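You operate a simulated robot arm through the tools that you are given. There is no shell and no other tool. Be economical: measure what you need, move in short steps, check, and stop when the job is done.

You run a simulated robot arm. Do the job below in one go: nothing can be reset, and whatever is moved stays where it is left.

## Task
The blue zone is the checked one: trim the probe read-out to its 60 degrees.
Fine: zone on and steady first; then lock the trim and switch the zone off.
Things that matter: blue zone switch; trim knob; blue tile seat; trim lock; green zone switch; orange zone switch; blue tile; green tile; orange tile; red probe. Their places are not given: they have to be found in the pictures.

Only the result counts: the job must be done as asked and must still hold three seconds after the hand-in. Knocking over, shifting, dropping, spilling or breaking anything else fails it.

## Robot
A 7-joint arm with a two-finger parallel gripper, fixed in place. Base frame: the origin is at the foot of the arm, x ahead of it, y to its left, z up. Units: m, degrees, N and s.
With the tool pointing down near the work surface it reaches from about 0.26 to 0.68 m from the base axis. Its first joint turns from -66.0 to 66.0 degrees. Payload 1.57 kg.
The tool frame sits at the grasp point between the pads (the TCP): z along the fingers, y along the line on which they close. The tips reach 0.03 m beyond it. Largest opening 0.11 m; finger width 0.024, thickness 0.012; the body of the gripper, 0.048 by 0.112 m, starts 0.078 m behind the TCP.
Orientation is that of the tool frame in the base frame, as a unit quaternion [x, y, z, w]. With the fingers straight down and closing along the base's y, the tool's x points along the base's -x, its y along +y and its z along -z.

## Interface
- The arm moves only by the tool drive_tool. Its argument "plan" is a list of rows, each a list of 3 entries, a list of its own where there are three numbers: the shift along the tool's x, y, z in m, then the turn, a rotation vector about the tool's x, y, z in degrees, then the finger opening in m, from 0 to 0.11. In form: [[[tx, ty, tz], [rx, ry, rz], jaw], ...]. A call has 1 to 12 rows; each row shifts and turns the commanded pose from where the row before left it, along the tool's axes as they then stand. A row lasts 0.2 s, in which the tool goes at most 0.05 m and 8.6 degrees; a call with a longer step from one row to the next is refused whole, and so is a gripper value outside its range. Where a pose cannot be reached the arm comes as near as it can. A force on the tool above 40 N (or 10 N above the force at the start of the call, whichever is more), or a blocked arm, ends the call early, and 0.2 s more pass. Each finger travels about 0.108 m/s and halts on what it meets, pressing with about 35 N; the grip force reading is that of the motor and also rises with nothing between the fingers. The clock runs only during rows and for 0.2 s after the last one: add rows that do not move to give the fingers time. It gives the time, the measured TCP pose, the force on the tool (base axes), the opening and the grip force at its end, in the units of the frame above (readings bear some noise), and new pictures: "pictures" is both (left out), scene, wrist or none.
- Cameras (640 x 400 px; columns grow to the right, rows downward): "scene" is fixed at [0.1822, -0.4068, 1.4046]; the picture's right is [0.61, -0.79, 0.00], its down [-0.45, -0.35, -0.82] and it looks along [0.65, 0.50, -0.57] (base axes); focal length 280 px, centre (320, 200). "wrist" rides on the gripper at [0.07, 0.016, -0.141] in the tool frame; the picture's right is [-0.23, 0.97, 0.00], its down [-0.86, -0.20, -0.48] and it looks along [-0.47, -0.11, 0.88] (tool axes); focal length 222 px, centre (320, 200).
- locate(camera, pixels): for up to 12 pixels [column, row] of the newest picture of that camera ("zoom" is the newest enlarged one), the place [x, y, z] in the base frame of the surface seen there, good to about 0.002 m. The clock stands still meanwhile.
- enlarge(camera, box): a new picture of the part [left, top, right, bottom] of that camera's present view, enlarged. The clock stands still meanwhile.
- hand_in(): hands the job in; it is judged then, once.

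Go step by step. Measure first, check grasps and placings, and put right what went wrong. The budget is 80 turns and 170 pictures, counting those below and the enlarged ones. Unless the task says otherwise, let go and move clear before handing in, and close with one line.

The tools are called after "Request:" by a JSON object that holds its "api" and its "payload". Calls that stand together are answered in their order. drive_tool: Moves the arm, as the interface text tells. Its arguments: {"type":"object","properties":{"plan":{"type":"array"},"pictures":{"type":"string","enum":["both","scene","wrist","none"]}},"required":["plan"]} The other tools are called the same way: locate (camera, pixels) gives the place of the surface under pixels of a picture; enlarge (camera, box) takes an enlarged picture of a part of a camera's view; hand_in () hands the job in.

At the start:

```text
time_s: 0.0
ee_pos: [0.3248, 0.0705, 1.2571]
ee_rot: [0.0, 1.0, 0.0, 0.0]
contact_force: [-0.5, -0.9, -0.4]
finger_gap: 0.1099
grasp_force: 0.1
```

scene: 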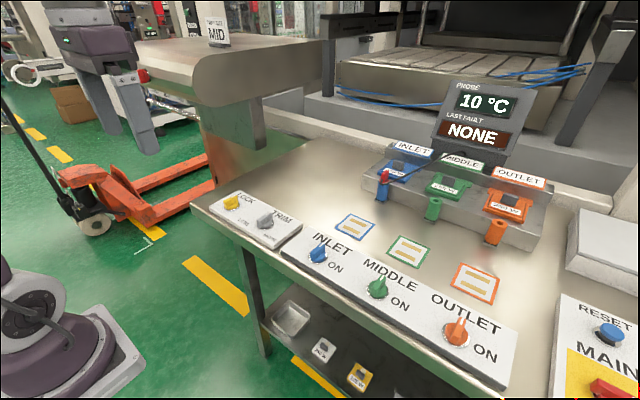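
wrist: 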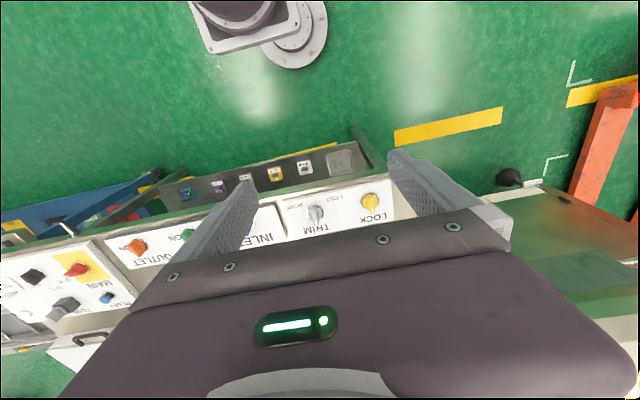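

The scene shows a display reading 10 °C and NONE, three zone knobs around (318,255), (378,287) and (457,330), and lock/trim at (232,203) and (265,222). I'll enlarge these areas to read the details.

Request:
{"api": "enlarge", "payload": {"camera": "scene", "box": [190, 170, 350, 270]}}

Request:
{"api": "enlarge", "payload": {"camera": "scene", "box": [350, 70, 560, 250]}}

Request:
{"api": "enlarge", "payload": {"camera": "scene", "box": [280, 200, 520, 390]}}

Request:
{"api": "locate", "payload": {"camera": "scene", "pixels": [[231, 198], [265, 217], [318, 250], [378, 281], [457, 325], [383, 175], [396, 172], [355, 227], [250, 235], [300, 255], [437, 185], [384, 200]]}}

```text
4.00 times, centred on (270, 220) of scene
```

zoom: 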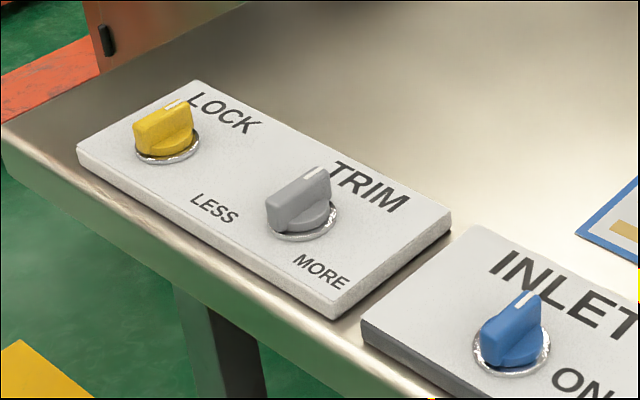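

```text
2.22 times, centred on (455, 160) of scene
```

zoom: 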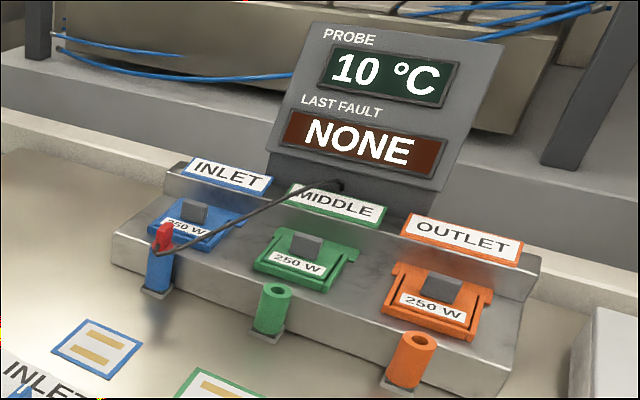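

```text
2.11 times, centred on (400, 295) of scene
```

zoom: 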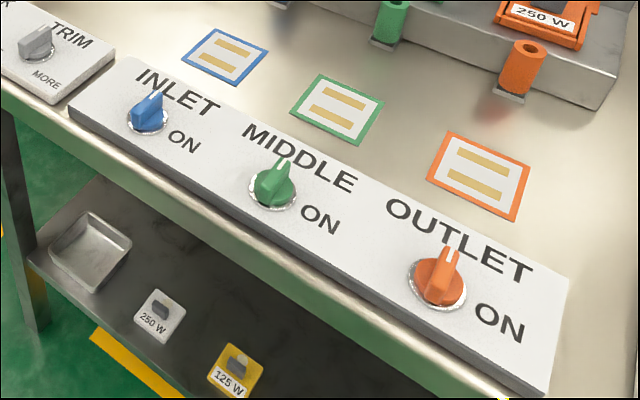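

```text
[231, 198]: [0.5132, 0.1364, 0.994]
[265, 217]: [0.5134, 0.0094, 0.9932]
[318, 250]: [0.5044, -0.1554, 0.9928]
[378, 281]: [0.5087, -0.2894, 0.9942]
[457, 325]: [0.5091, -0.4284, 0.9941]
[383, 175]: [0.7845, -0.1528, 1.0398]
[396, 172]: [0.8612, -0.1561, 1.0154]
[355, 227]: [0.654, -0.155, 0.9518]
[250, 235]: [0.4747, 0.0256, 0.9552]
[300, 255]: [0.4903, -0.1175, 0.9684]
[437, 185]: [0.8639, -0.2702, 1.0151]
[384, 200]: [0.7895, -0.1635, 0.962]
```

The probe sits in the blue socket at (384,178), and the blue tile at (396,172) may not be seated squarely. I'll enlarge the tiles and the display panels.

Request:
{"api": "enlarge", "payload": {"camera": "scene", "box": [365, 135, 445, 225]}}

Request:
{"api": "enlarge", "payload": {"camera": "scene", "box": [420, 150, 560, 250]}}

Request:
{"api": "enlarge", "payload": {"camera": "scene", "box": [190, 180, 290, 250]}}

Request:
{"api": "enlarge", "payload": {"camera": "scene", "box": [190, 10, 240, 50]}}

```text
4.44 times, centred on (405, 180) of scene
```

zoom: 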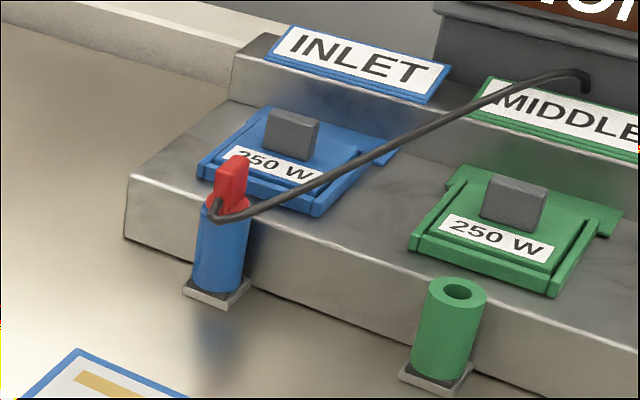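

```text
4.00 times, centred on (490, 200) of scene
```

zoom: 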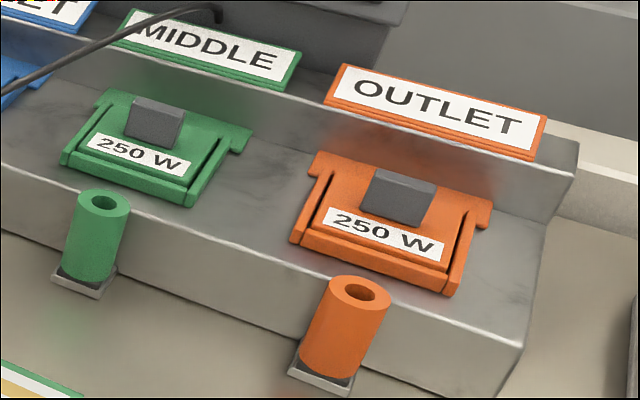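

```text
5.71 times, centred on (240, 215) of scene
```

zoom: 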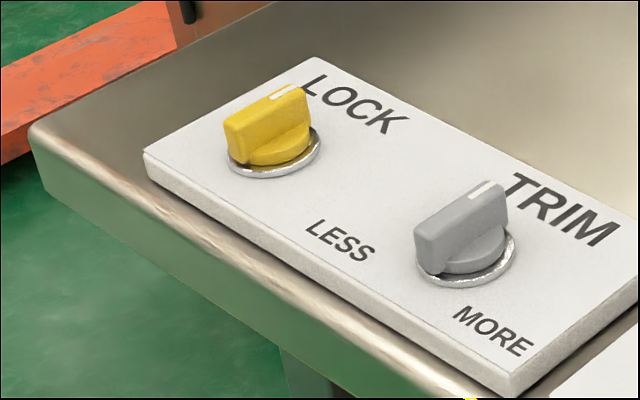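

```text
10.00 times, centred on (215, 30) of scene
```

zoom: 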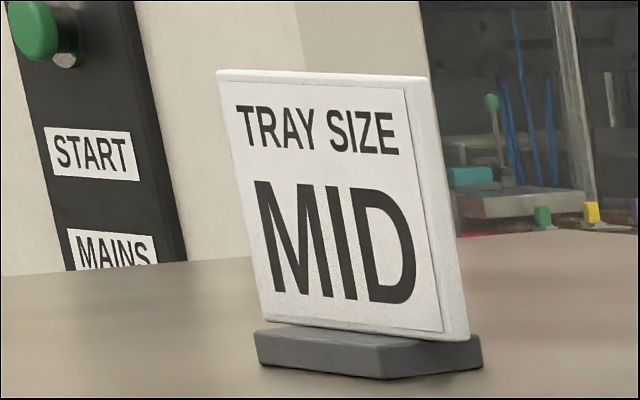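

All three tiles look seated (250 W each) and the probe is in the blue socket. I'll measure the knob and panel geometry precisely using a zoom.

Request:
{"api": "enlarge", "payload": {"camera": "scene", "box": [290, 230, 354, 270]}}

```text
10.00 times, centred on (322, 250) of scene
```

zoom: 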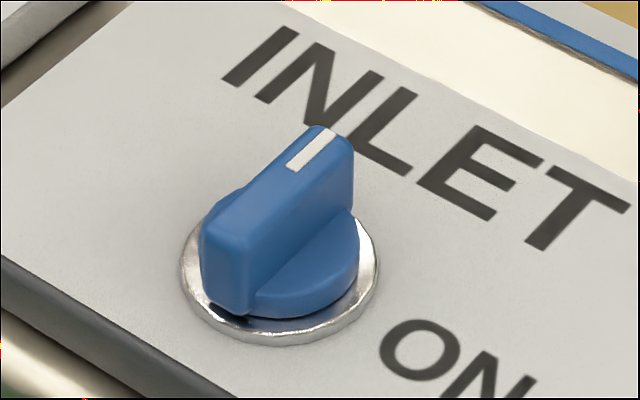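

Request:
{"api": "locate", "payload": {"camera": "zoom", "pixels": [[318, 132], [340, 145], [225, 232], [265, 190], [300, 200], [185, 270], [375, 265], [150, 200], [300, 280], [260, 340], [405, 365]]}}

Request:
{"api": "enlarge", "payload": {"camera": "scene", "box": [200, 180, 296, 240]}}

```text
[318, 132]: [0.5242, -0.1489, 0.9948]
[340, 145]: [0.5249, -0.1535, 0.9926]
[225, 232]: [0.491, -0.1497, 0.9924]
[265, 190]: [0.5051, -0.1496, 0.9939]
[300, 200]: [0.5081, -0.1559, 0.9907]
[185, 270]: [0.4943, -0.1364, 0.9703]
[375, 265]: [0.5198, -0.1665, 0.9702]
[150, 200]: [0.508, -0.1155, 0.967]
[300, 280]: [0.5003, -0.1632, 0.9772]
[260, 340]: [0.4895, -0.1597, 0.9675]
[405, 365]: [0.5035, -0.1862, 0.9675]
```

```text
6.67 times, centred on (248, 210) of scene
```

zoom: 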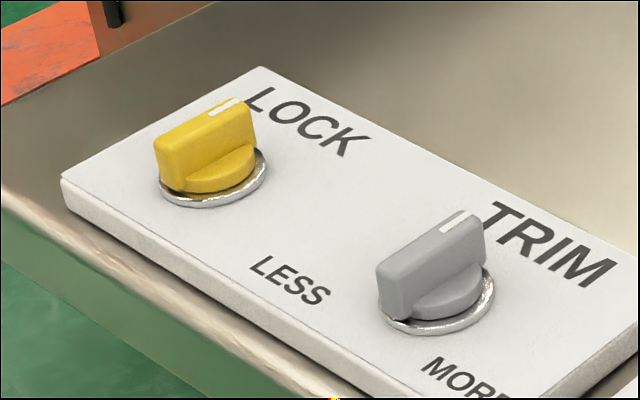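

Request:
{"api": "locate", "payload": {"camera": "zoom", "pixels": [[160, 188], [266, 170], [240, 105], [165, 140], [205, 122], [380, 315], [492, 285], [470, 218], [390, 268], [430, 240], [300, 230], [225, 205]]}}

Request:
{"api": "drive_tool", "payload": {"plan": [[[-0.045, 0, 0], [0, 0, 0], 0.06], [[-0.045, -0.02, 0], [0, 0, 0], 0.05], [[-0.045, -0.02, 0], [0, 0, 0], 0.04], [[-0.047, -0.015, 0], [0, 0, 0], 0.04], [[0, -0.045, 0.0], [0, 0, 0], 0.04], [[0, -0.045, 0], [0, 0, 0], 0.04], [[0, -0.0445, 0], [0, 0, 0], 0.04], [[0, -0.033, 0.03], [0, 0, 0], 0.04], [[0, 0, 0.04], [0, 0, 0], 0.04], [[0, 0, 0.04], [0, 0, 0], 0.04], [[0, 0, 0.04], [0, 0, 0], 0.04], [[0, 0, 0], [0, 0, 0], 0.04]]}}

```text
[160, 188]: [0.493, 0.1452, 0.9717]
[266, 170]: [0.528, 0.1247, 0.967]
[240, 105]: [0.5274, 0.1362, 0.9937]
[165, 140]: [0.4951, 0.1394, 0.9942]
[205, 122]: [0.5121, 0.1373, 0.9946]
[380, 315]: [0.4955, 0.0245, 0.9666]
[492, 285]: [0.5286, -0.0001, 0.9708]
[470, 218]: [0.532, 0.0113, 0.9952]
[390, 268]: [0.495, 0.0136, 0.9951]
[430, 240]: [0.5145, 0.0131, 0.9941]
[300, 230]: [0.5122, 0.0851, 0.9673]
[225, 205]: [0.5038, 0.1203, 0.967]
```

```text
time_s: 2.6
ee_pos: [0.5105, -0.152, 1.1076]
ee_rot: [0.0, 1.0, -0.001, 0.0]
contact_force: [0.4, -0.2, -0.4]
finger_gap: 0.0399
grasp_force: 0.0
```

scene: 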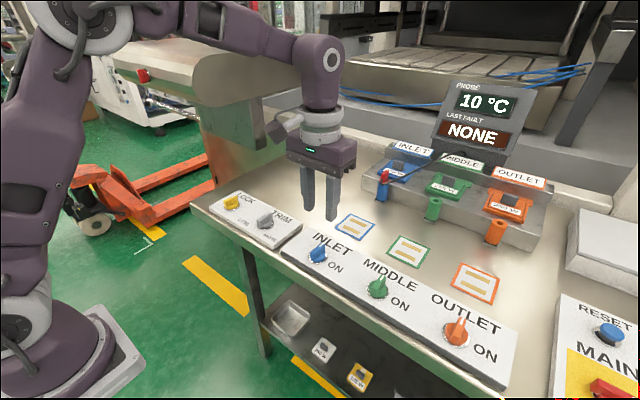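
wrist: 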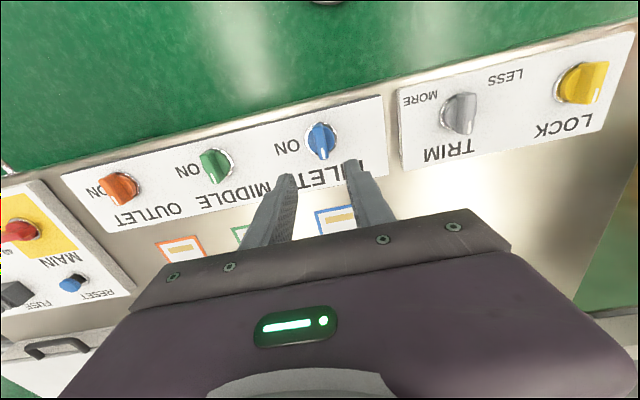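

The tool is above the blue knob, and the wrist picture shows the knob at (322,140) in line with the fingers. I'll descend and close on it.

Request:
{"api": "drive_tool", "payload": {"plan": [[[0.0025, 0, 0.03], [0, 0, 0], 0.04], [[0, 0, 0.03], [0, 0, 0], 0.04], [[0, 0, 0.025], [0, 0, 0], 0.04], [[0, 0, 0.012], [0, 0, 0], 0.04], [[0, 0, 0], [0, 0, 0], 0.02], [[0, 0, 0], [0, 0, 0], 0.006], [[0, 0, 0], [0, 0, 0], 0.006]]}}

```text
time_s: 4.2
ee_pos: [0.5039, -0.1513, 1.0087]
ee_rot: [0.0, 1.0, 0.001, 0.0]
contact_force: [-0.8, 8.2, -2.4]
finger_gap: 0.0142
grasp_force: 4.4
```

scene: 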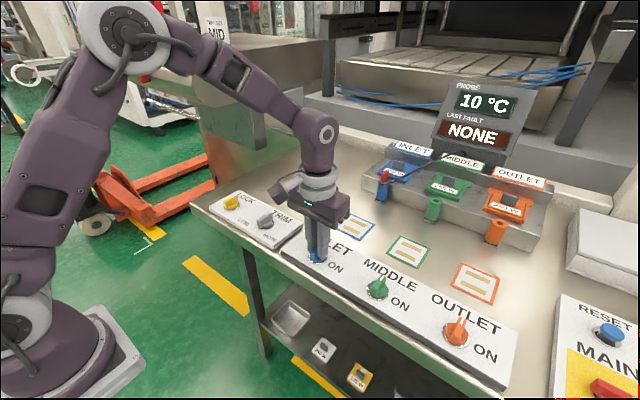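
wrist: 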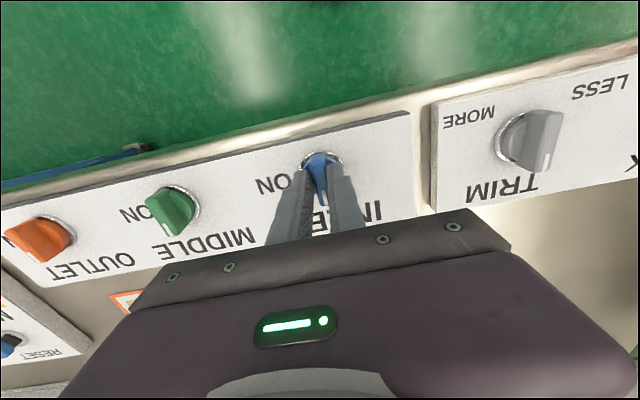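

The jaw halted at 0.0142 m, so it is gripping the bar. I'll turn it 90° clockwise toward ON.

Request:
{"api": "drive_tool", "payload": {"plan": [[[-0.0025, 0, 0], [0, 0, 0], 0.006], [[0, 0, 0], [0, 0, 8.2], 0.006], [[0, 0, 0], [0, 0, 8.2], 0.006], [[0, 0, 0], [0, 0, 8.2], 0.006], [[0, 0, 0], [0, 0, 8.2], 0.006], [[0, 0, 0], [0, 0, 8.2], 0.006], [[0, 0, 0], [0, 0, 8.2], 0.006], [[0, 0, 0], [0, 0, 8.2], 0.006], [[0, 0, 0], [0, 0, 8.2], 0.006], [[0, 0, 0], [0, 0, 8.2], 0.006], [[0, 0, 0], [0, 0, 8.2], 0.006], [[0, 0, 0], [0, 0, 8.0], 0.006]]}}

```text
time_s: 6.8
ee_pos: [0.5065, -0.1529, 1.01]
ee_rot: [0.708, 0.706, 0.0, 0.0]
contact_force: [-1.2, -1.8, 4.3]
finger_gap: 0.0118
grasp_force: 29.1
```

scene: 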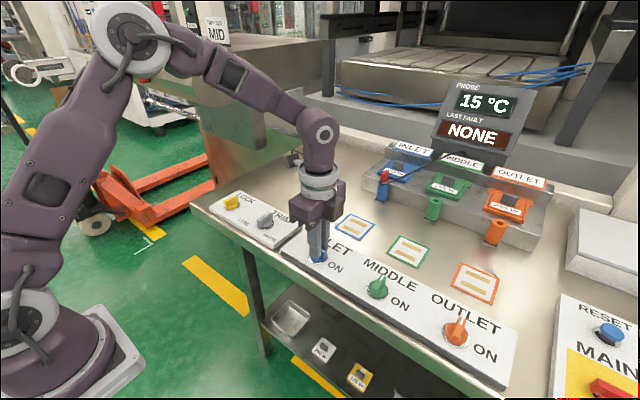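
wrist: 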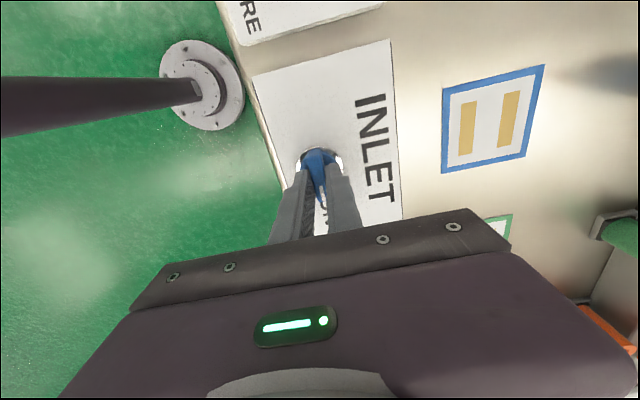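

The display now reads 15 °C and is rising, so the blue zone is on. I'll open, lift and wait for the reading to settle.

Request:
{"api": "drive_tool", "payload": {"plan": [[[0, 0, 0], [0, 0, 0], 0.03], [[0, 0, 0], [0, 0, 0], 0.04], [[0, 0, -0.03], [0, 0, 0], 0.04], [[0, 0, -0.04], [0, 0, 0], 0.04], [[0, 0, -0.03], [0, 0, -8.2], 0.04], [[0, 0, 0], [0, 0, -8.2], 0.04], [[0, 0, 0], [0, 0, -8.2], 0.04], [[0, 0, 0], [0, 0, -8.2], 0.04], [[0, 0, 0], [0, 0, -8.2], 0.04], [[0, 0, 0], [0, 0, -8.2], 0.04], [[0, 0, 0], [0, 0, -8.2], 0.04], [[0, 0, 0], [0, 0, -8.2], 0.04]], "pictures": "scene"}}

```text
time_s: 9.4
ee_pos: [0.5061, -0.1511, 1.11]
ee_rot: [0.211, 0.977, -0.001, 0.0]
contact_force: [-0.5, 0.0, -0.4]
finger_gap: 0.0397
grasp_force: 0.0
```

scene: 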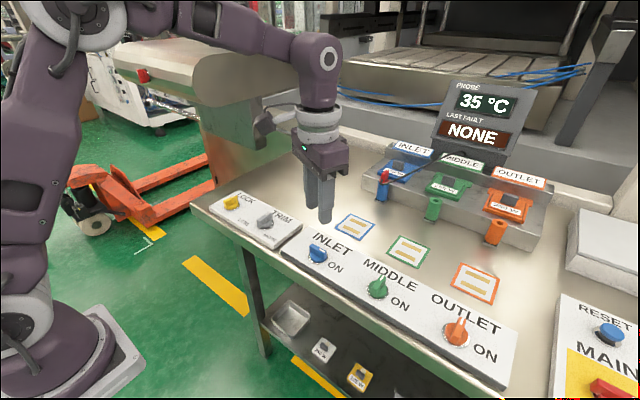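

Now 35 °C and rising, with the blue knob turned to ON. I'll finish the turn back and move above the trim knob at about (0.512, 0.012).

Request:
{"api": "drive_tool", "payload": {"plan": [[[0, 0, 0], [0, 0, -8.2], 0.04], [[0, 0, 0], [0, 0, -8.2], 0.04], [[0, 0, 0], [0, 0, -8.0], 0.04], [[-0.006, 0.04, 0], [0, 0, 0], 0.04], [[0, 0.045, 0], [0, 0, 0], 0.04], [[0, 0.045, 0], [0, 0, 0], 0.04], [[0, 0.034, 0.0], [0, 0, 0], 0.04], [[0, 0, 0.0], [0, 0, 0], 0.04], [[0, 0, 0], [0, 0, 0], 0.04], [[0, 0, 0], [0, 0, 0], 0.04], [[0, 0, 0], [0, 0, 0], 0.04], [[0, 0, 0], [0, 0, 0], 0.04]]}}

```text
time_s: 12.0
ee_pos: [0.5126, 0.0133, 1.1129]
ee_rot: [0.0, 1.0, 0.0, 0.0]
contact_force: [0.5, -0.2, -0.1]
finger_gap: 0.0401
grasp_force: 0.1
```

scene: 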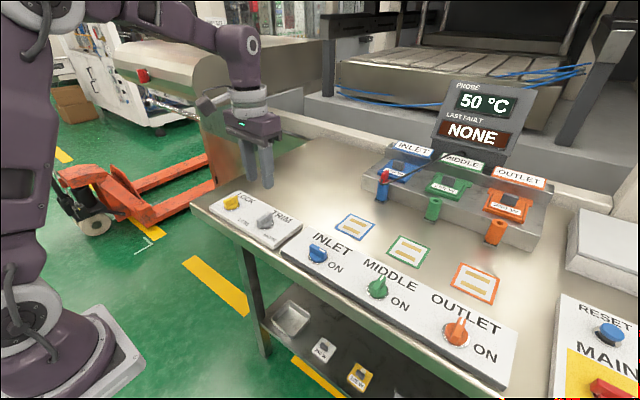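
wrist: 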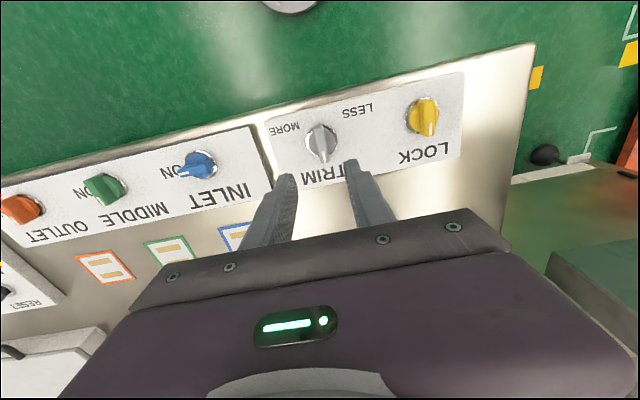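

The reading is 50 °C and climbing. The fingers line up with the trim knob at (322,143). I'll wait for it to settle.

Request:
{"api": "drive_tool", "payload": {"plan": [[[0, 0, 0], [0, 0, 0], 0.04], [[0, 0, 0], [0, 0, 0], 0.04], [[0, 0, 0], [0, 0, 0], 0.04], [[0, 0, 0], [0, 0, 0], 0.04], [[0, 0, 0], [0, 0, 0], 0.04], [[0, 0, 0], [0, 0, 0], 0.04], [[0, 0, 0], [0, 0, 0], 0.04], [[0, 0, 0], [0, 0, 0], 0.04], [[0, 0, 0], [0, 0, 0], 0.04], [[0, 0, 0], [0, 0, 0], 0.04], [[0, 0, 0], [0, 0, 0], 0.04], [[0, 0, 0], [0, 0, 0], 0.04]], "pictures": "scene"}}

Request:
{"api": "drive_tool", "payload": {"plan": [[[0, 0, 0], [0, 0, 0], 0.04], [[0, 0, 0], [0, 0, 0], 0.04], [[0, 0, 0], [0, 0, 0], 0.04], [[0, 0, 0], [0, 0, 0], 0.04], [[0, 0, 0], [0, 0, 0], 0.04], [[0, 0, 0], [0, 0, 0], 0.04], [[0, 0, 0], [0, 0, 0], 0.04], [[0, 0, 0], [0, 0, 0], 0.04], [[0, 0, 0], [0, 0, 0], 0.04], [[0, 0, 0], [0, 0, 0], 0.04], [[0, 0, 0], [0, 0, 0], 0.04], [[0, 0, 0], [0, 0, 0], 0.04]], "pictures": "scene"}}

```text
time_s: 14.6
ee_pos: [0.514, 0.0121, 1.1122]
ee_rot: [0.0, 1.0, 0.001, 0.001]
contact_force: [0.3, -0.1, 0.5]
finger_gap: 0.0401
grasp_force: 0.1
```

scene: 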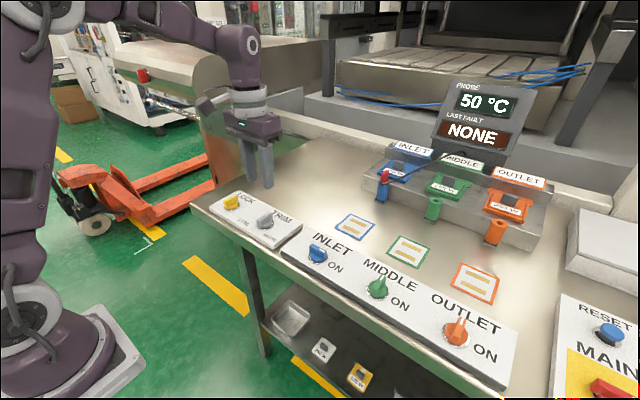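

```text
time_s: 17.2
ee_pos: [0.5126, 0.0142, 1.1127]
ee_rot: [0.0, 1.0, 0.0, 0.0]
contact_force: [-0.2, 0.5, 0.0]
finger_gap: 0.0402
grasp_force: 0.0
```

scene: 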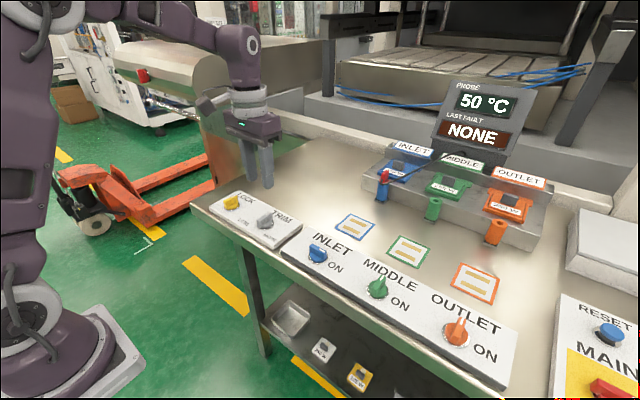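

The reading is steady at 50 °C, so the trim needs to go up 10. I'll descend and grip the trim knob.

Request:
{"api": "drive_tool", "payload": {"plan": [[[0, 0, 0.03], [0, 0, 0], 0.04], [[0, 0, 0.03], [0, 0, 0], 0.04], [[0, 0, 0.03], [0, 0, 0], 0.04], [[0, 0, 0.0115], [0, 0, 0], 0.04], [[0, 0, 0], [0, 0, 0], 0.02], [[0, 0, 0], [0, 0, 0], 0.006], [[0, 0, 0], [0, 0, 0], 0.006], [[0, 0, 0], [0, 0, 0], 0.006]]}}

```text
time_s: 19.0
ee_pos: [0.5131, 0.0117, 1.0095]
ee_rot: [0.001, 1.0, 0.0, 0.0]
contact_force: [-0.7, 10.3, -3.9]
finger_gap: 0.0156
grasp_force: 5.3
```

scene: 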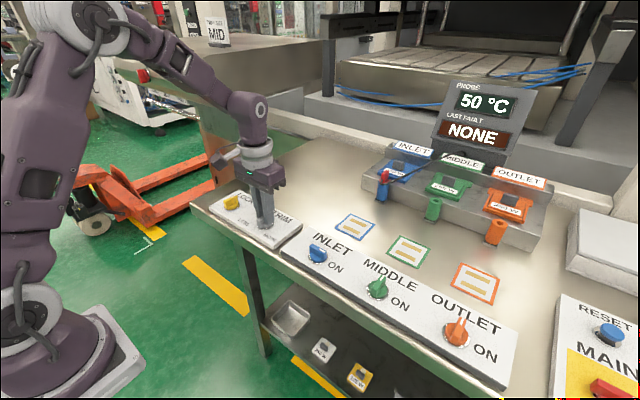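
wrist: 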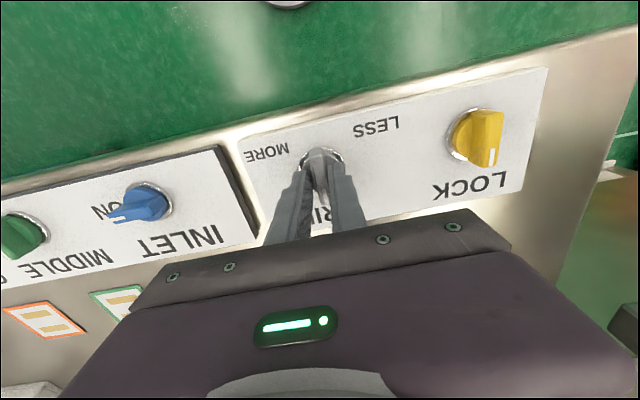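

Gripped at 0.0156 m. I'll turn 16° clockwise toward MORE and watch the reading.

Request:
{"api": "drive_tool", "payload": {"plan": [[[0, 0, 0], [0, 0, 8], 0.006], [[0, 0, 0], [0, 0, 8], 0.006], [[0, 0, 0], [0, 0, 0], 0.006], [[0, 0, 0], [0, 0, 0], 0.006], [[0, 0, 0], [0, 0, 0], 0.006], [[0, 0, 0], [0, 0, 0], 0.006], [[0, 0, 0], [0, 0, 0], 0.006], [[0, 0, 0], [0, 0, 0], 0.006], [[0, 0, 0], [0, 0, 0], 0.006]]}}

```text
time_s: 21.0
ee_pos: [0.5125, 0.0121, 1.0094]
ee_rot: [0.139, 0.99, 0.0, 0.001]
contact_force: [5.4, 10.3, 3.8]
finger_gap: 0.0162
grasp_force: 5.6
```

scene: 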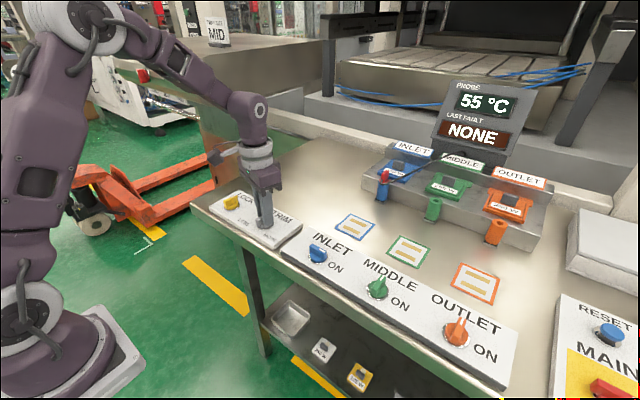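
wrist: 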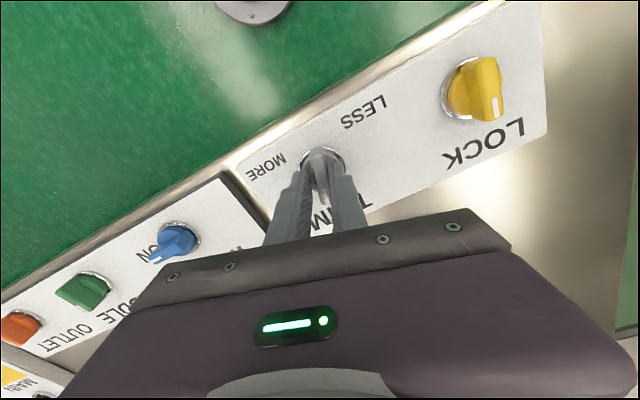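

The reading moved to 55 °C. I'll wait to see whether that is the settled value.

Request:
{"api": "drive_tool", "payload": {"plan": [[[0, 0, 0], [0, 0, 0], 0.006], [[0, 0, 0], [0, 0, 0], 0.006], [[0, 0, 0], [0, 0, 0], 0.006], [[0, 0, 0], [0, 0, 0], 0.006], [[0, 0, 0], [0, 0, 0], 0.006], [[0, 0, 0], [0, 0, 0], 0.006], [[0, 0, 0], [0, 0, 0], 0.006], [[0, 0, 0], [0, 0, 0], 0.006], [[0, 0, 0], [0, 0, 0], 0.006], [[0, 0, 0], [0, 0, 0], 0.006]], "pictures": "scene"}}

```text
time_s: 23.2
ee_pos: [0.5117, 0.013, 1.0094]
ee_rot: [0.139, 0.99, 0.0, 0.0]
contact_force: [6.8, 10.0, 2.2]
finger_gap: 0.0162
grasp_force: 5.7
```

scene: 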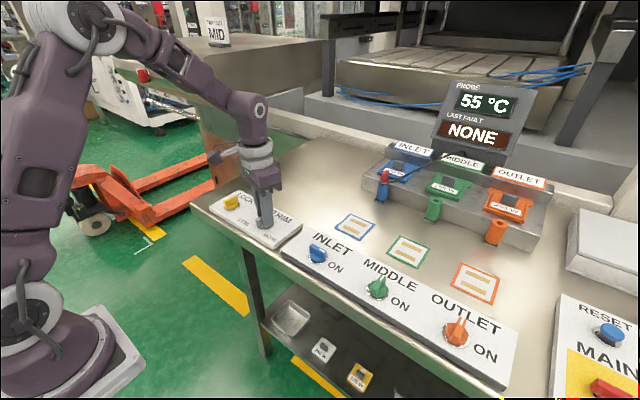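

Steady at 55 °C, and the display appears to move in steps of 5. I'll turn further in small steps, watching for the change to 60.

Request:
{"api": "drive_tool", "payload": {"plan": [[[0, 0, 0], [0, 0, 5], 0.006], [[0, 0, 0], [0, 0, 0], 0.006], [[0, 0, 0], [0, 0, 0], 0.006], [[0, 0, 0], [0, 0, 0], 0.006], [[0, 0, 0], [0, 0, 0], 0.006], [[0, 0, 0], [0, 0, 0], 0.006]], "pictures": "scene"}}

Request:
{"api": "drive_tool", "payload": {"plan": [[[0, 0, 0], [0, 0, 5], 0.006], [[0, 0, 0], [0, 0, 0], 0.006], [[0, 0, 0], [0, 0, 0], 0.006], [[0, 0, 0], [0, 0, 0], 0.006], [[0, 0, 0], [0, 0, 0], 0.006], [[0, 0, 0], [0, 0, 0], 0.006]], "pictures": "scene"}}

```text
time_s: 24.6
ee_pos: [0.5144, 0.0122, 1.0089]
ee_rot: [0.183, 0.983, 0.0, -0.001]
contact_force: [0.6, 11.0, -0.6]
finger_gap: 0.0151
grasp_force: 4.8
```

scene: 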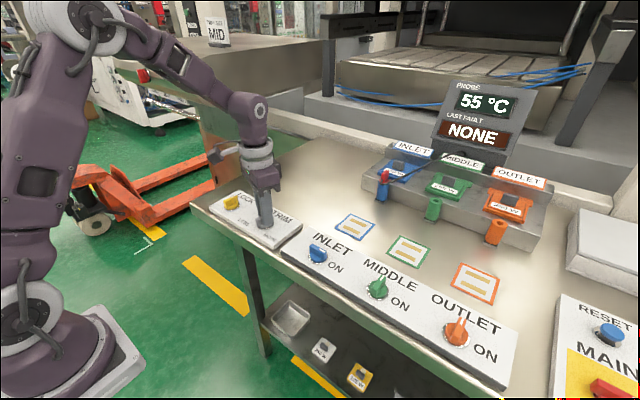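

```text
time_s: 26.0
ee_pos: [0.5133, 0.0131, 1.01]
ee_rot: [0.224, 0.975, 0.0, 0.0]
contact_force: [5.3, 8.3, -2.7]
finger_gap: 0.0144
grasp_force: 4.7
```

scene: 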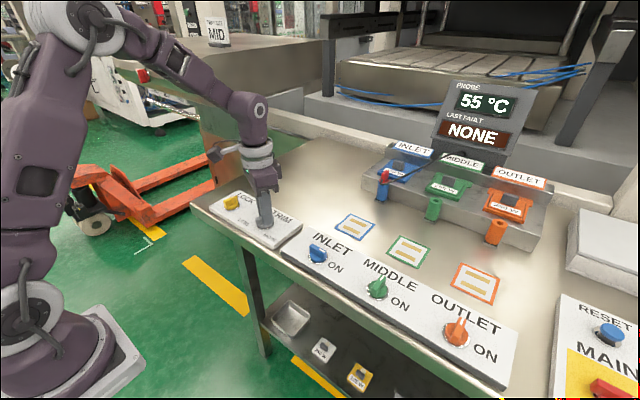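

Still 55 °C after 26° in total. I'll continue in small steps.

Request:
{"api": "drive_tool", "payload": {"plan": [[[0, 0, 0], [0, 0, 5], 0.006], [[0, 0, 0], [0, 0, 0], 0.006], [[0, 0, 0], [0, 0, 0], 0.006], [[0, 0, 0], [0, 0, 0], 0.006], [[0, 0, 0], [0, 0, 0], 0.006], [[0, 0, 0], [0, 0, 0], 0.006]]}}

Request:
{"api": "enlarge", "payload": {"camera": "wrist", "box": [260, 130, 380, 220]}}

```text
time_s: 27.4
ee_pos: [0.5136, 0.0131, 1.0106]
ee_rot: [0.267, 0.964, 0.001, 0.0]
contact_force: [6.6, 6.1, 2.4]
finger_gap: 0.014
grasp_force: 4.6
```

scene: 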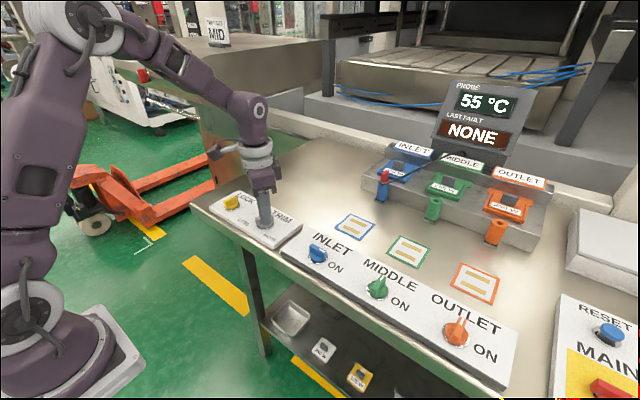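
wrist: 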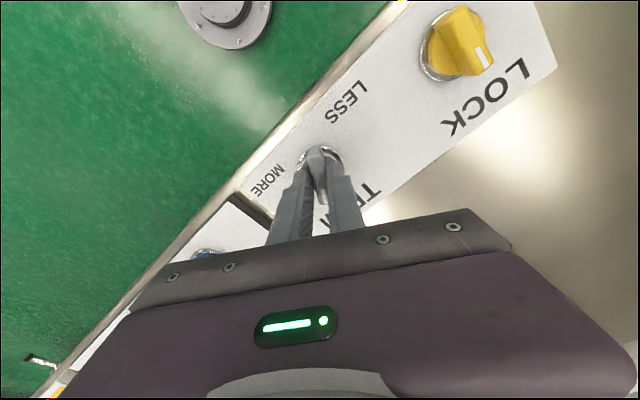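

```text
4.44 times, centred on (320, 175) of wrist
```

zoom: 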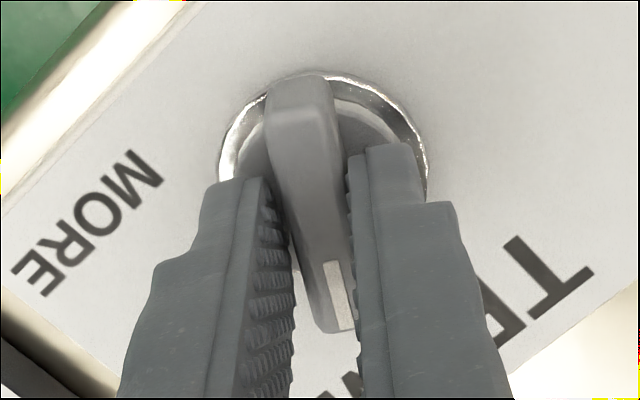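

The grip is fine and the bar lags slightly, as a detented knob would, with 55 °C still shown at 31°. I'll keep stepping.

Request:
{"api": "drive_tool", "payload": {"plan": [[[0, 0, 0], [0, 0, 5], 0.006], [[0, 0, 0], [0, 0, 0], 0.006], [[0, 0, 0], [0, 0, 0], 0.006], [[0, 0, 0], [0, 0, 0], 0.006], [[0, 0, 0], [0, 0, 0], 0.006], [[0, 0, 0], [0, 0, 0], 0.006]], "pictures": "scene"}}

```text
time_s: 28.8
ee_pos: [0.5131, 0.0134, 1.0086]
ee_rot: [0.309, 0.951, 0.0, 0.0]
contact_force: [3.3, 7.5, 1.3]
finger_gap: 0.0137
grasp_force: 4.1
```

scene: 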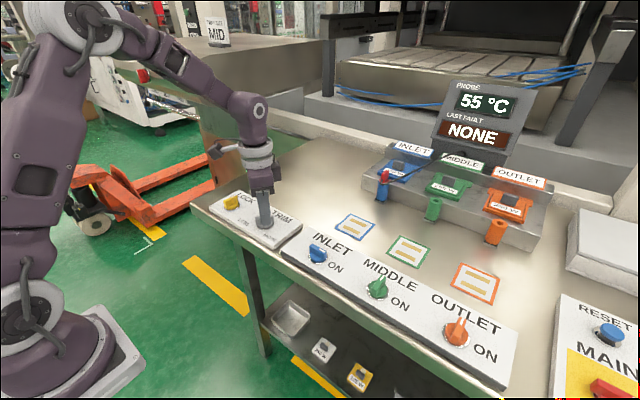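

Request:
{"api": "drive_tool", "payload": {"plan": [[[0, 0, 0], [0, 0, 5], 0.006], [[0, 0, 0], [0, 0, 0], 0.006], [[0, 0, 0], [0, 0, 0], 0.006], [[0, 0, 0], [0, 0, 0], 0.006], [[0, 0, 0], [0, 0, 0], 0.006], [[0, 0, 0], [0, 0, 0], 0.006]], "pictures": "both"}}

Request:
{"api": "enlarge", "payload": {"camera": "wrist", "box": [260, 130, 380, 220]}}

```text
time_s: 30.2
ee_pos: [0.5133, 0.0123, 1.0087]
ee_rot: [0.35, 0.937, 0.0, 0.0]
contact_force: [8.2, 4.2, 1.1]
finger_gap: 0.0142
grasp_force: 4.9
```

scene: 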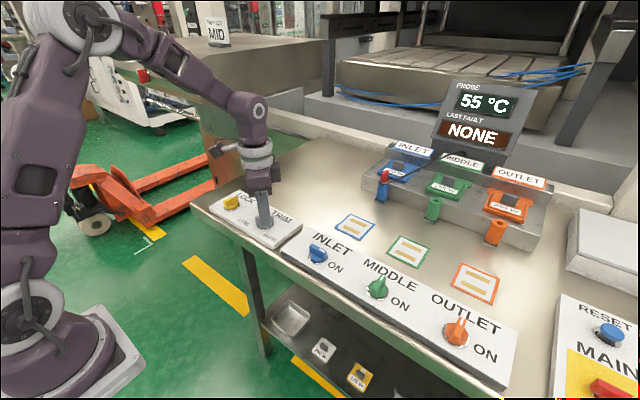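
wrist: 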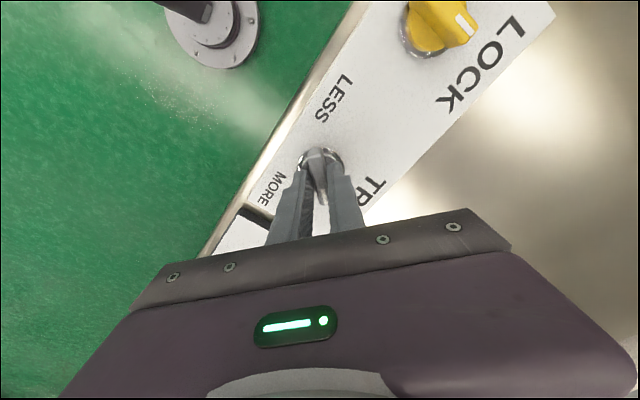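

```text
4.44 times, centred on (320, 175) of wrist
```

zoom: 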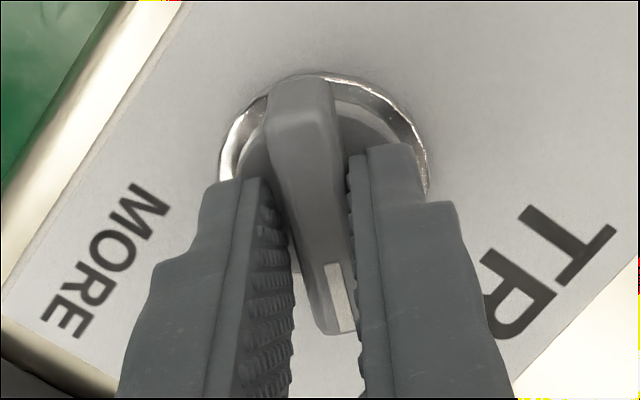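

The bar is following the tool, now 41° in total. The pattern suggests roughly 30° per step of 5, so I'll go on to 51°.

Request:
{"api": "drive_tool", "payload": {"plan": [[[0, 0, 0], [0, 0, 5], 0.006], [[0, 0, 0], [0, 0, 0], 0.006], [[0, 0, 0], [0, 0, 0], 0.006], [[0, 0, 0], [0, 0, 0], 0.006], [[0, 0, 0], [0, 0, 0], 0.006], [[0, 0, 0], [0, 0, 0], 0.006]], "pictures": "scene"}}

Request:
{"api": "drive_tool", "payload": {"plan": [[[0, 0, 0], [0, 0, 5], 0.006], [[0, 0, 0], [0, 0, 0], 0.006], [[0, 0, 0], [0, 0, 0], 0.006], [[0, 0, 0], [0, 0, 0], 0.006], [[0, 0, 0], [0, 0, 0], 0.006], [[0, 0, 0], [0, 0, 0], 0.006], [[0, 0, 0], [0, 0, 0], 0.006], [[0, 0, 0], [0, 0, 0], 0.006]], "pictures": "scene"}}

```text
time_s: 31.6
ee_pos: [0.5125, 0.0143, 1.0093]
ee_rot: [0.391, 0.92, 0.0, 0.0]
contact_force: [3.9, 7.8, 1.2]
finger_gap: 0.0137
grasp_force: 4.1
```

scene: 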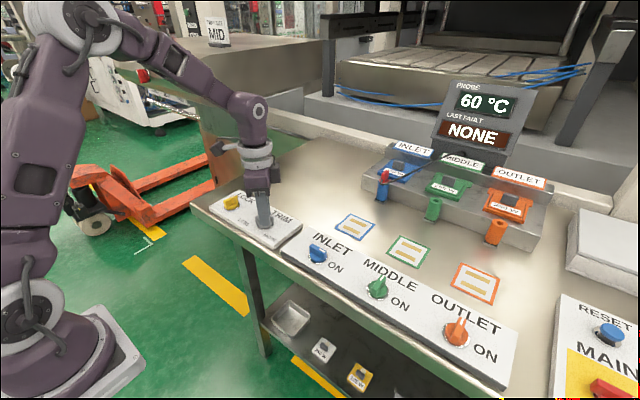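

```text
time_s: 33.4
ee_pos: [0.5121, 0.0125, 1.008]
ee_rot: [0.431, 0.902, 0.0, 0.0]
contact_force: [5.4, 8.6, 0.6]
finger_gap: 0.0148
grasp_force: 5.0
```

scene: 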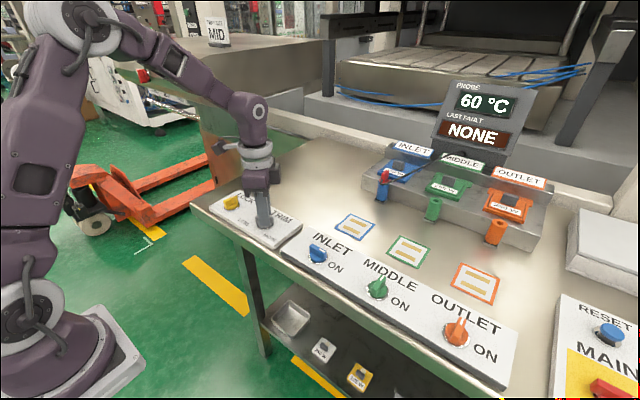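

The display reads 60 °C from 46° on, so steps are about 30° and the centre is about 60°. I'll turn 8° more, check, then release.

Request:
{"api": "drive_tool", "payload": {"plan": [[[0, 0, 0], [0, 0, 4], 0.006], [[0, 0, 0], [0, 0, 4], 0.006], [[0, 0, 0], [0, 0, 0], 0.006], [[0, 0, 0], [0, 0, 0], 0.006], [[0, 0, 0], [0, 0, 0], 0.006], [[0, 0, 0], [0, 0, 0], 0.006], [[0, 0, 0], [0, 0, 0], 0.025], [[0, 0, 0], [0, 0, 0], 0.04], [[0, 0, -0.03], [0, 0, 0], 0.04], [[0, 0, -0.04], [0, 0, 0], 0.04], [[0, 0, -0.03], [0, 0, 0], 0.04], [[0, 0, 0], [0, 0, 0], 0.04]]}}

Request:
{"api": "enlarge", "payload": {"camera": "scene", "box": [200, 180, 296, 240]}}

```text
time_s: 36.0
ee_pos: [0.5136, 0.0167, 1.1085]
ee_rot: [0.493, 0.87, -0.001, 0.0]
contact_force: [0.2, -0.1, -0.1]
finger_gap: 0.04
grasp_force: 0.0
```

scene: 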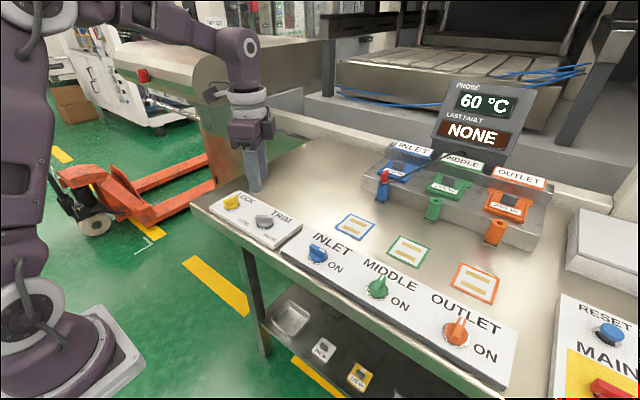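
wrist: 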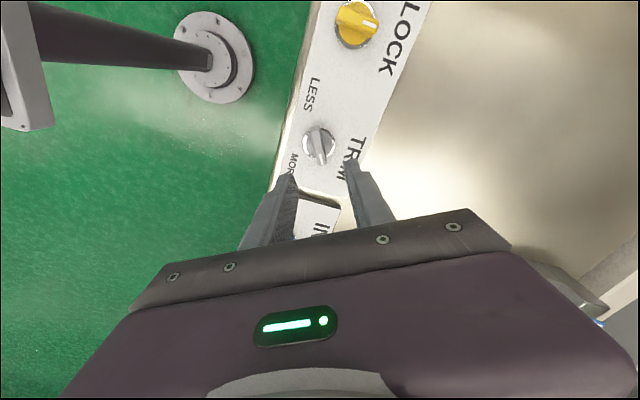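

```text
6.67 times, centred on (248, 210) of scene
```

zoom: 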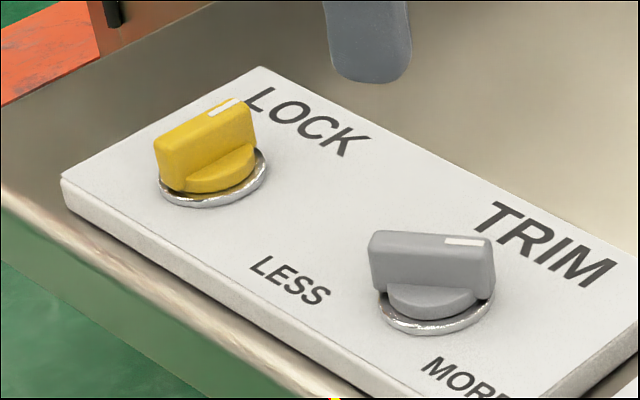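

Trim holds at 60 °C after release. Next I'll rotate back and move above the lock knob at about (0.511, 0.137).

Request:
{"api": "drive_tool", "payload": {"plan": [[[0, 0, 0], [0, 0, -8.4], 0.04], [[0, 0, 0], [0, 0, -8.4], 0.04], [[0, 0, 0], [0, 0, -8.4], 0.04], [[0, 0, 0], [0, 0, -8.4], 0.04], [[0, 0, 0], [0, 0, -8.4], 0.04], [[0, 0, 0], [0, 0, -8.4], 0.04], [[0, 0, 0], [0, 0, -8.6], 0.04], [[0.0015, 0.045, 0], [0, 0, 0], 0.04], [[0, 0.045, 0], [0, 0, 0], 0.04], [[0, 0.035, 0], [0, 0, 0], 0.04], [[0, 0, 0], [0, 0, 0], 0.04]]}}

```text
time_s: 38.4
ee_pos: [0.5127, 0.1388, 1.1075]
ee_rot: [-0.001, 1.0, 0.0, 0.0]
contact_force: [-0.2, -0.3, 0.5]
finger_gap: 0.0399
grasp_force: 0.1
```

scene: 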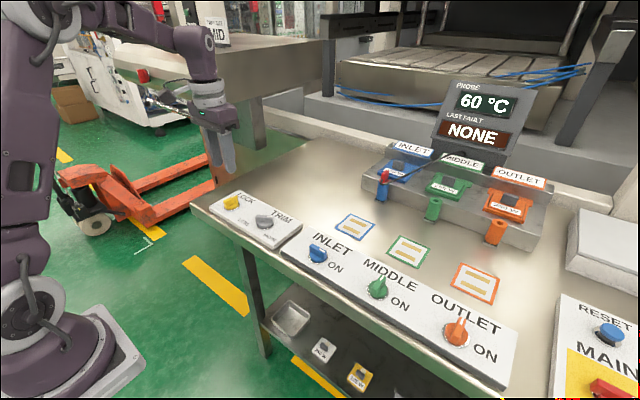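
wrist: 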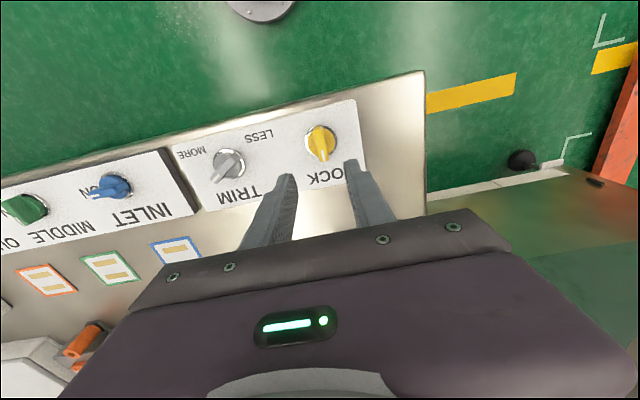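

Aligned over the lock knob at (320,143), still at 60 °C. I'll descend, grip it and turn slightly clockwise to test.

Request:
{"api": "drive_tool", "payload": {"plan": [[[0, 0, 0.03], [0, 0, 0], 0.04], [[0, 0, 0.03], [0, 0, 0], 0.04], [[0, 0, 0.03], [0, 0, 0], 0.04], [[0, 0, 0.0095], [0, 0, 0], 0.04], [[0, 0, 0], [0, 0, 0], 0.02], [[0, 0, 0], [0, 0, 0], 0.006], [[0, 0, 0], [0, 0, 0], 0.006], [[0, 0, 0], [0, 0, 7], 0.006], [[0, 0, 0], [0, 0, 7], 0.006], [[0, 0, 0], [0, 0, 7], 0.006]]}}

Request:
{"api": "enlarge", "payload": {"camera": "wrist", "box": [260, 130, 380, 220]}}

```text
time_s: 40.6
ee_pos: [0.5121, 0.1386, 1.0111]
ee_rot: [0.183, 0.983, 0.001, 0.002]
contact_force: [5.3, 18.2, 22.9]
finger_gap: 0.0121
grasp_force: 29.3
```

scene: 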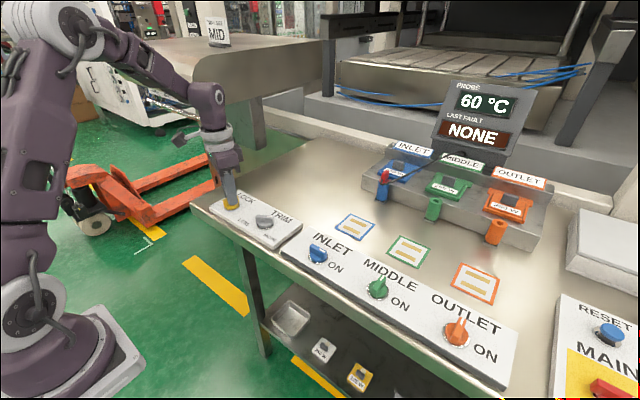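
wrist: 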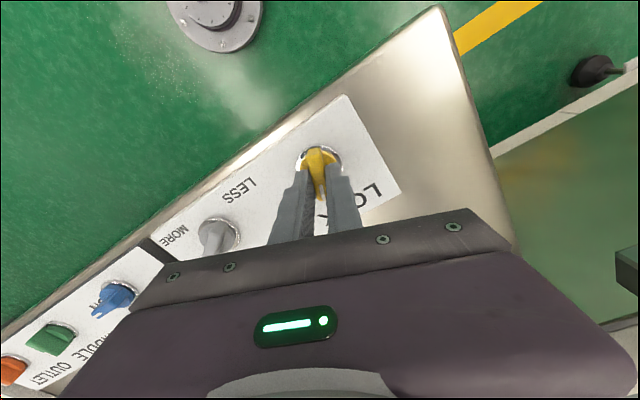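

```text
4.44 times, centred on (320, 175) of wrist
```

zoom: 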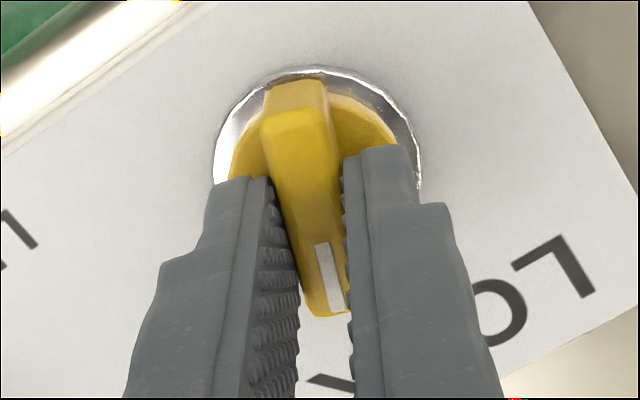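

The lock knob turns with the tool. I'll continue to 90°.

Request:
{"api": "drive_tool", "payload": {"plan": [[[0, 0, 0], [0, 0, 7.7], 0.006], [[0, 0, 0], [0, 0, 7.7], 0.006], [[0, 0, 0], [0, 0, 7.7], 0.006], [[0, 0, 0], [0, 0, 7.7], 0.006], [[0, 0, 0], [0, 0, 7.7], 0.006], [[0, 0, 0], [0, 0, 7.7], 0.006], [[0, 0, 0], [0, 0, 7.7], 0.006], [[0, 0, 0], [0, 0, 7.7], 0.006], [[0, 0, 0], [0, 0, 7.5], 0.006], [[0, 0, 0], [0, 0, 0], 0.006]]}}

```text
time_s: 42.8
ee_pos: [0.5112, 0.1358, 1.0073]
ee_rot: [0.708, 0.706, -0.002, -0.001]
contact_force: [-0.9, -1.8, -2.9]
finger_gap: 0.0119
grasp_force: 29.3
```

scene: 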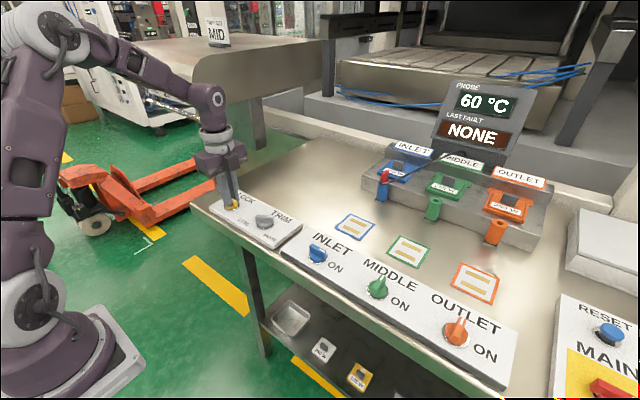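
wrist: 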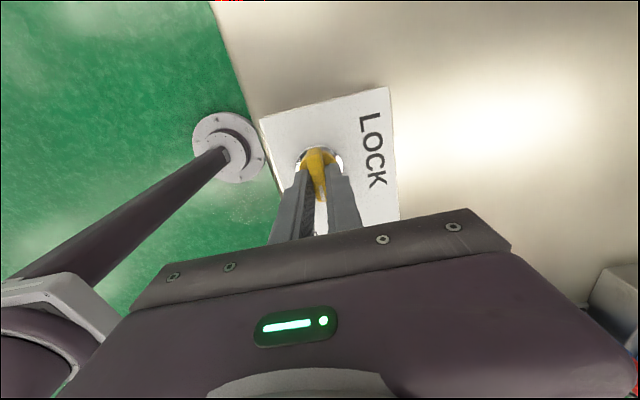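

The lock has turned 90° and the display still shows 60 °C. I'll release, lift and check the lock knob.

Request:
{"api": "drive_tool", "payload": {"plan": [[[0, 0, 0], [0, 0, 0], 0.025], [[0, 0, 0], [0, 0, 0], 0.04], [[0, 0, -0.03], [0, 0, 0], 0.04], [[0, 0, -0.04], [0, 0, 0], 0.04], [[0, 0, -0.03], [0, 0, 0], 0.04], [[-0.045, -0.0043, 0], [0, 0, 0], 0.04], [[-0.045, 0, 0], [0, 0, 0], 0.04], [[-0.045, 0, 0], [0, 0, 0], 0.04], [[-0.045, 0, 0], [0, 0, 0], 0.04], [[-0.045, 0, 0], [0, 0, 0], 0.04], [[-0.045, 0, 0], [0, 0, 0], 0.04], [[-0.019, 0, 0], [0, 0, 0], 0.04]]}}

Request:
{"api": "enlarge", "payload": {"camera": "scene", "box": [200, 180, 296, 240]}}

```text
time_s: 45.4
ee_pos: [0.5061, -0.1547, 1.1082]
ee_rot: [0.708, 0.706, -0.001, 0.0]
contact_force: [0.2, -1.0, -0.2]
finger_gap: 0.0404
grasp_force: 0.0
```

scene: 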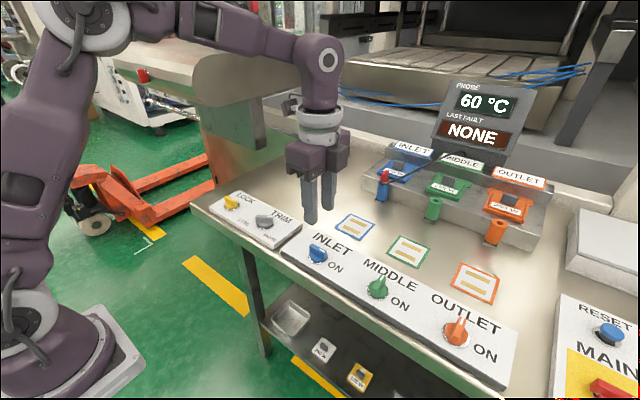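
wrist: 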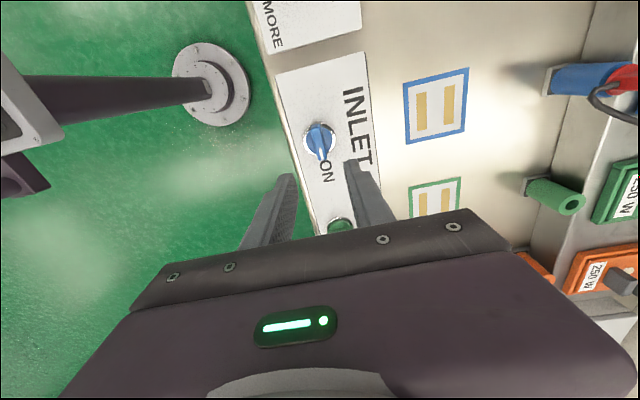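

```text
6.67 times, centred on (248, 210) of scene
```

zoom: 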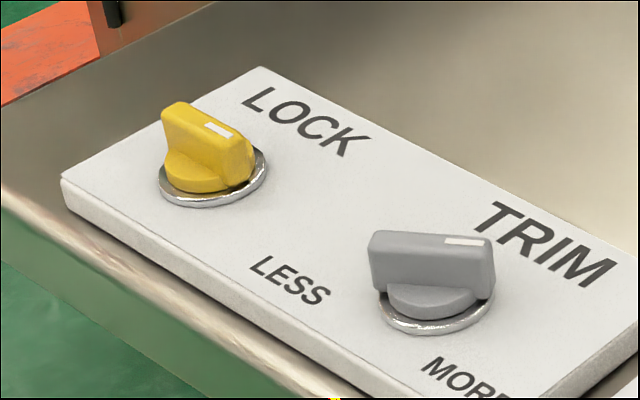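

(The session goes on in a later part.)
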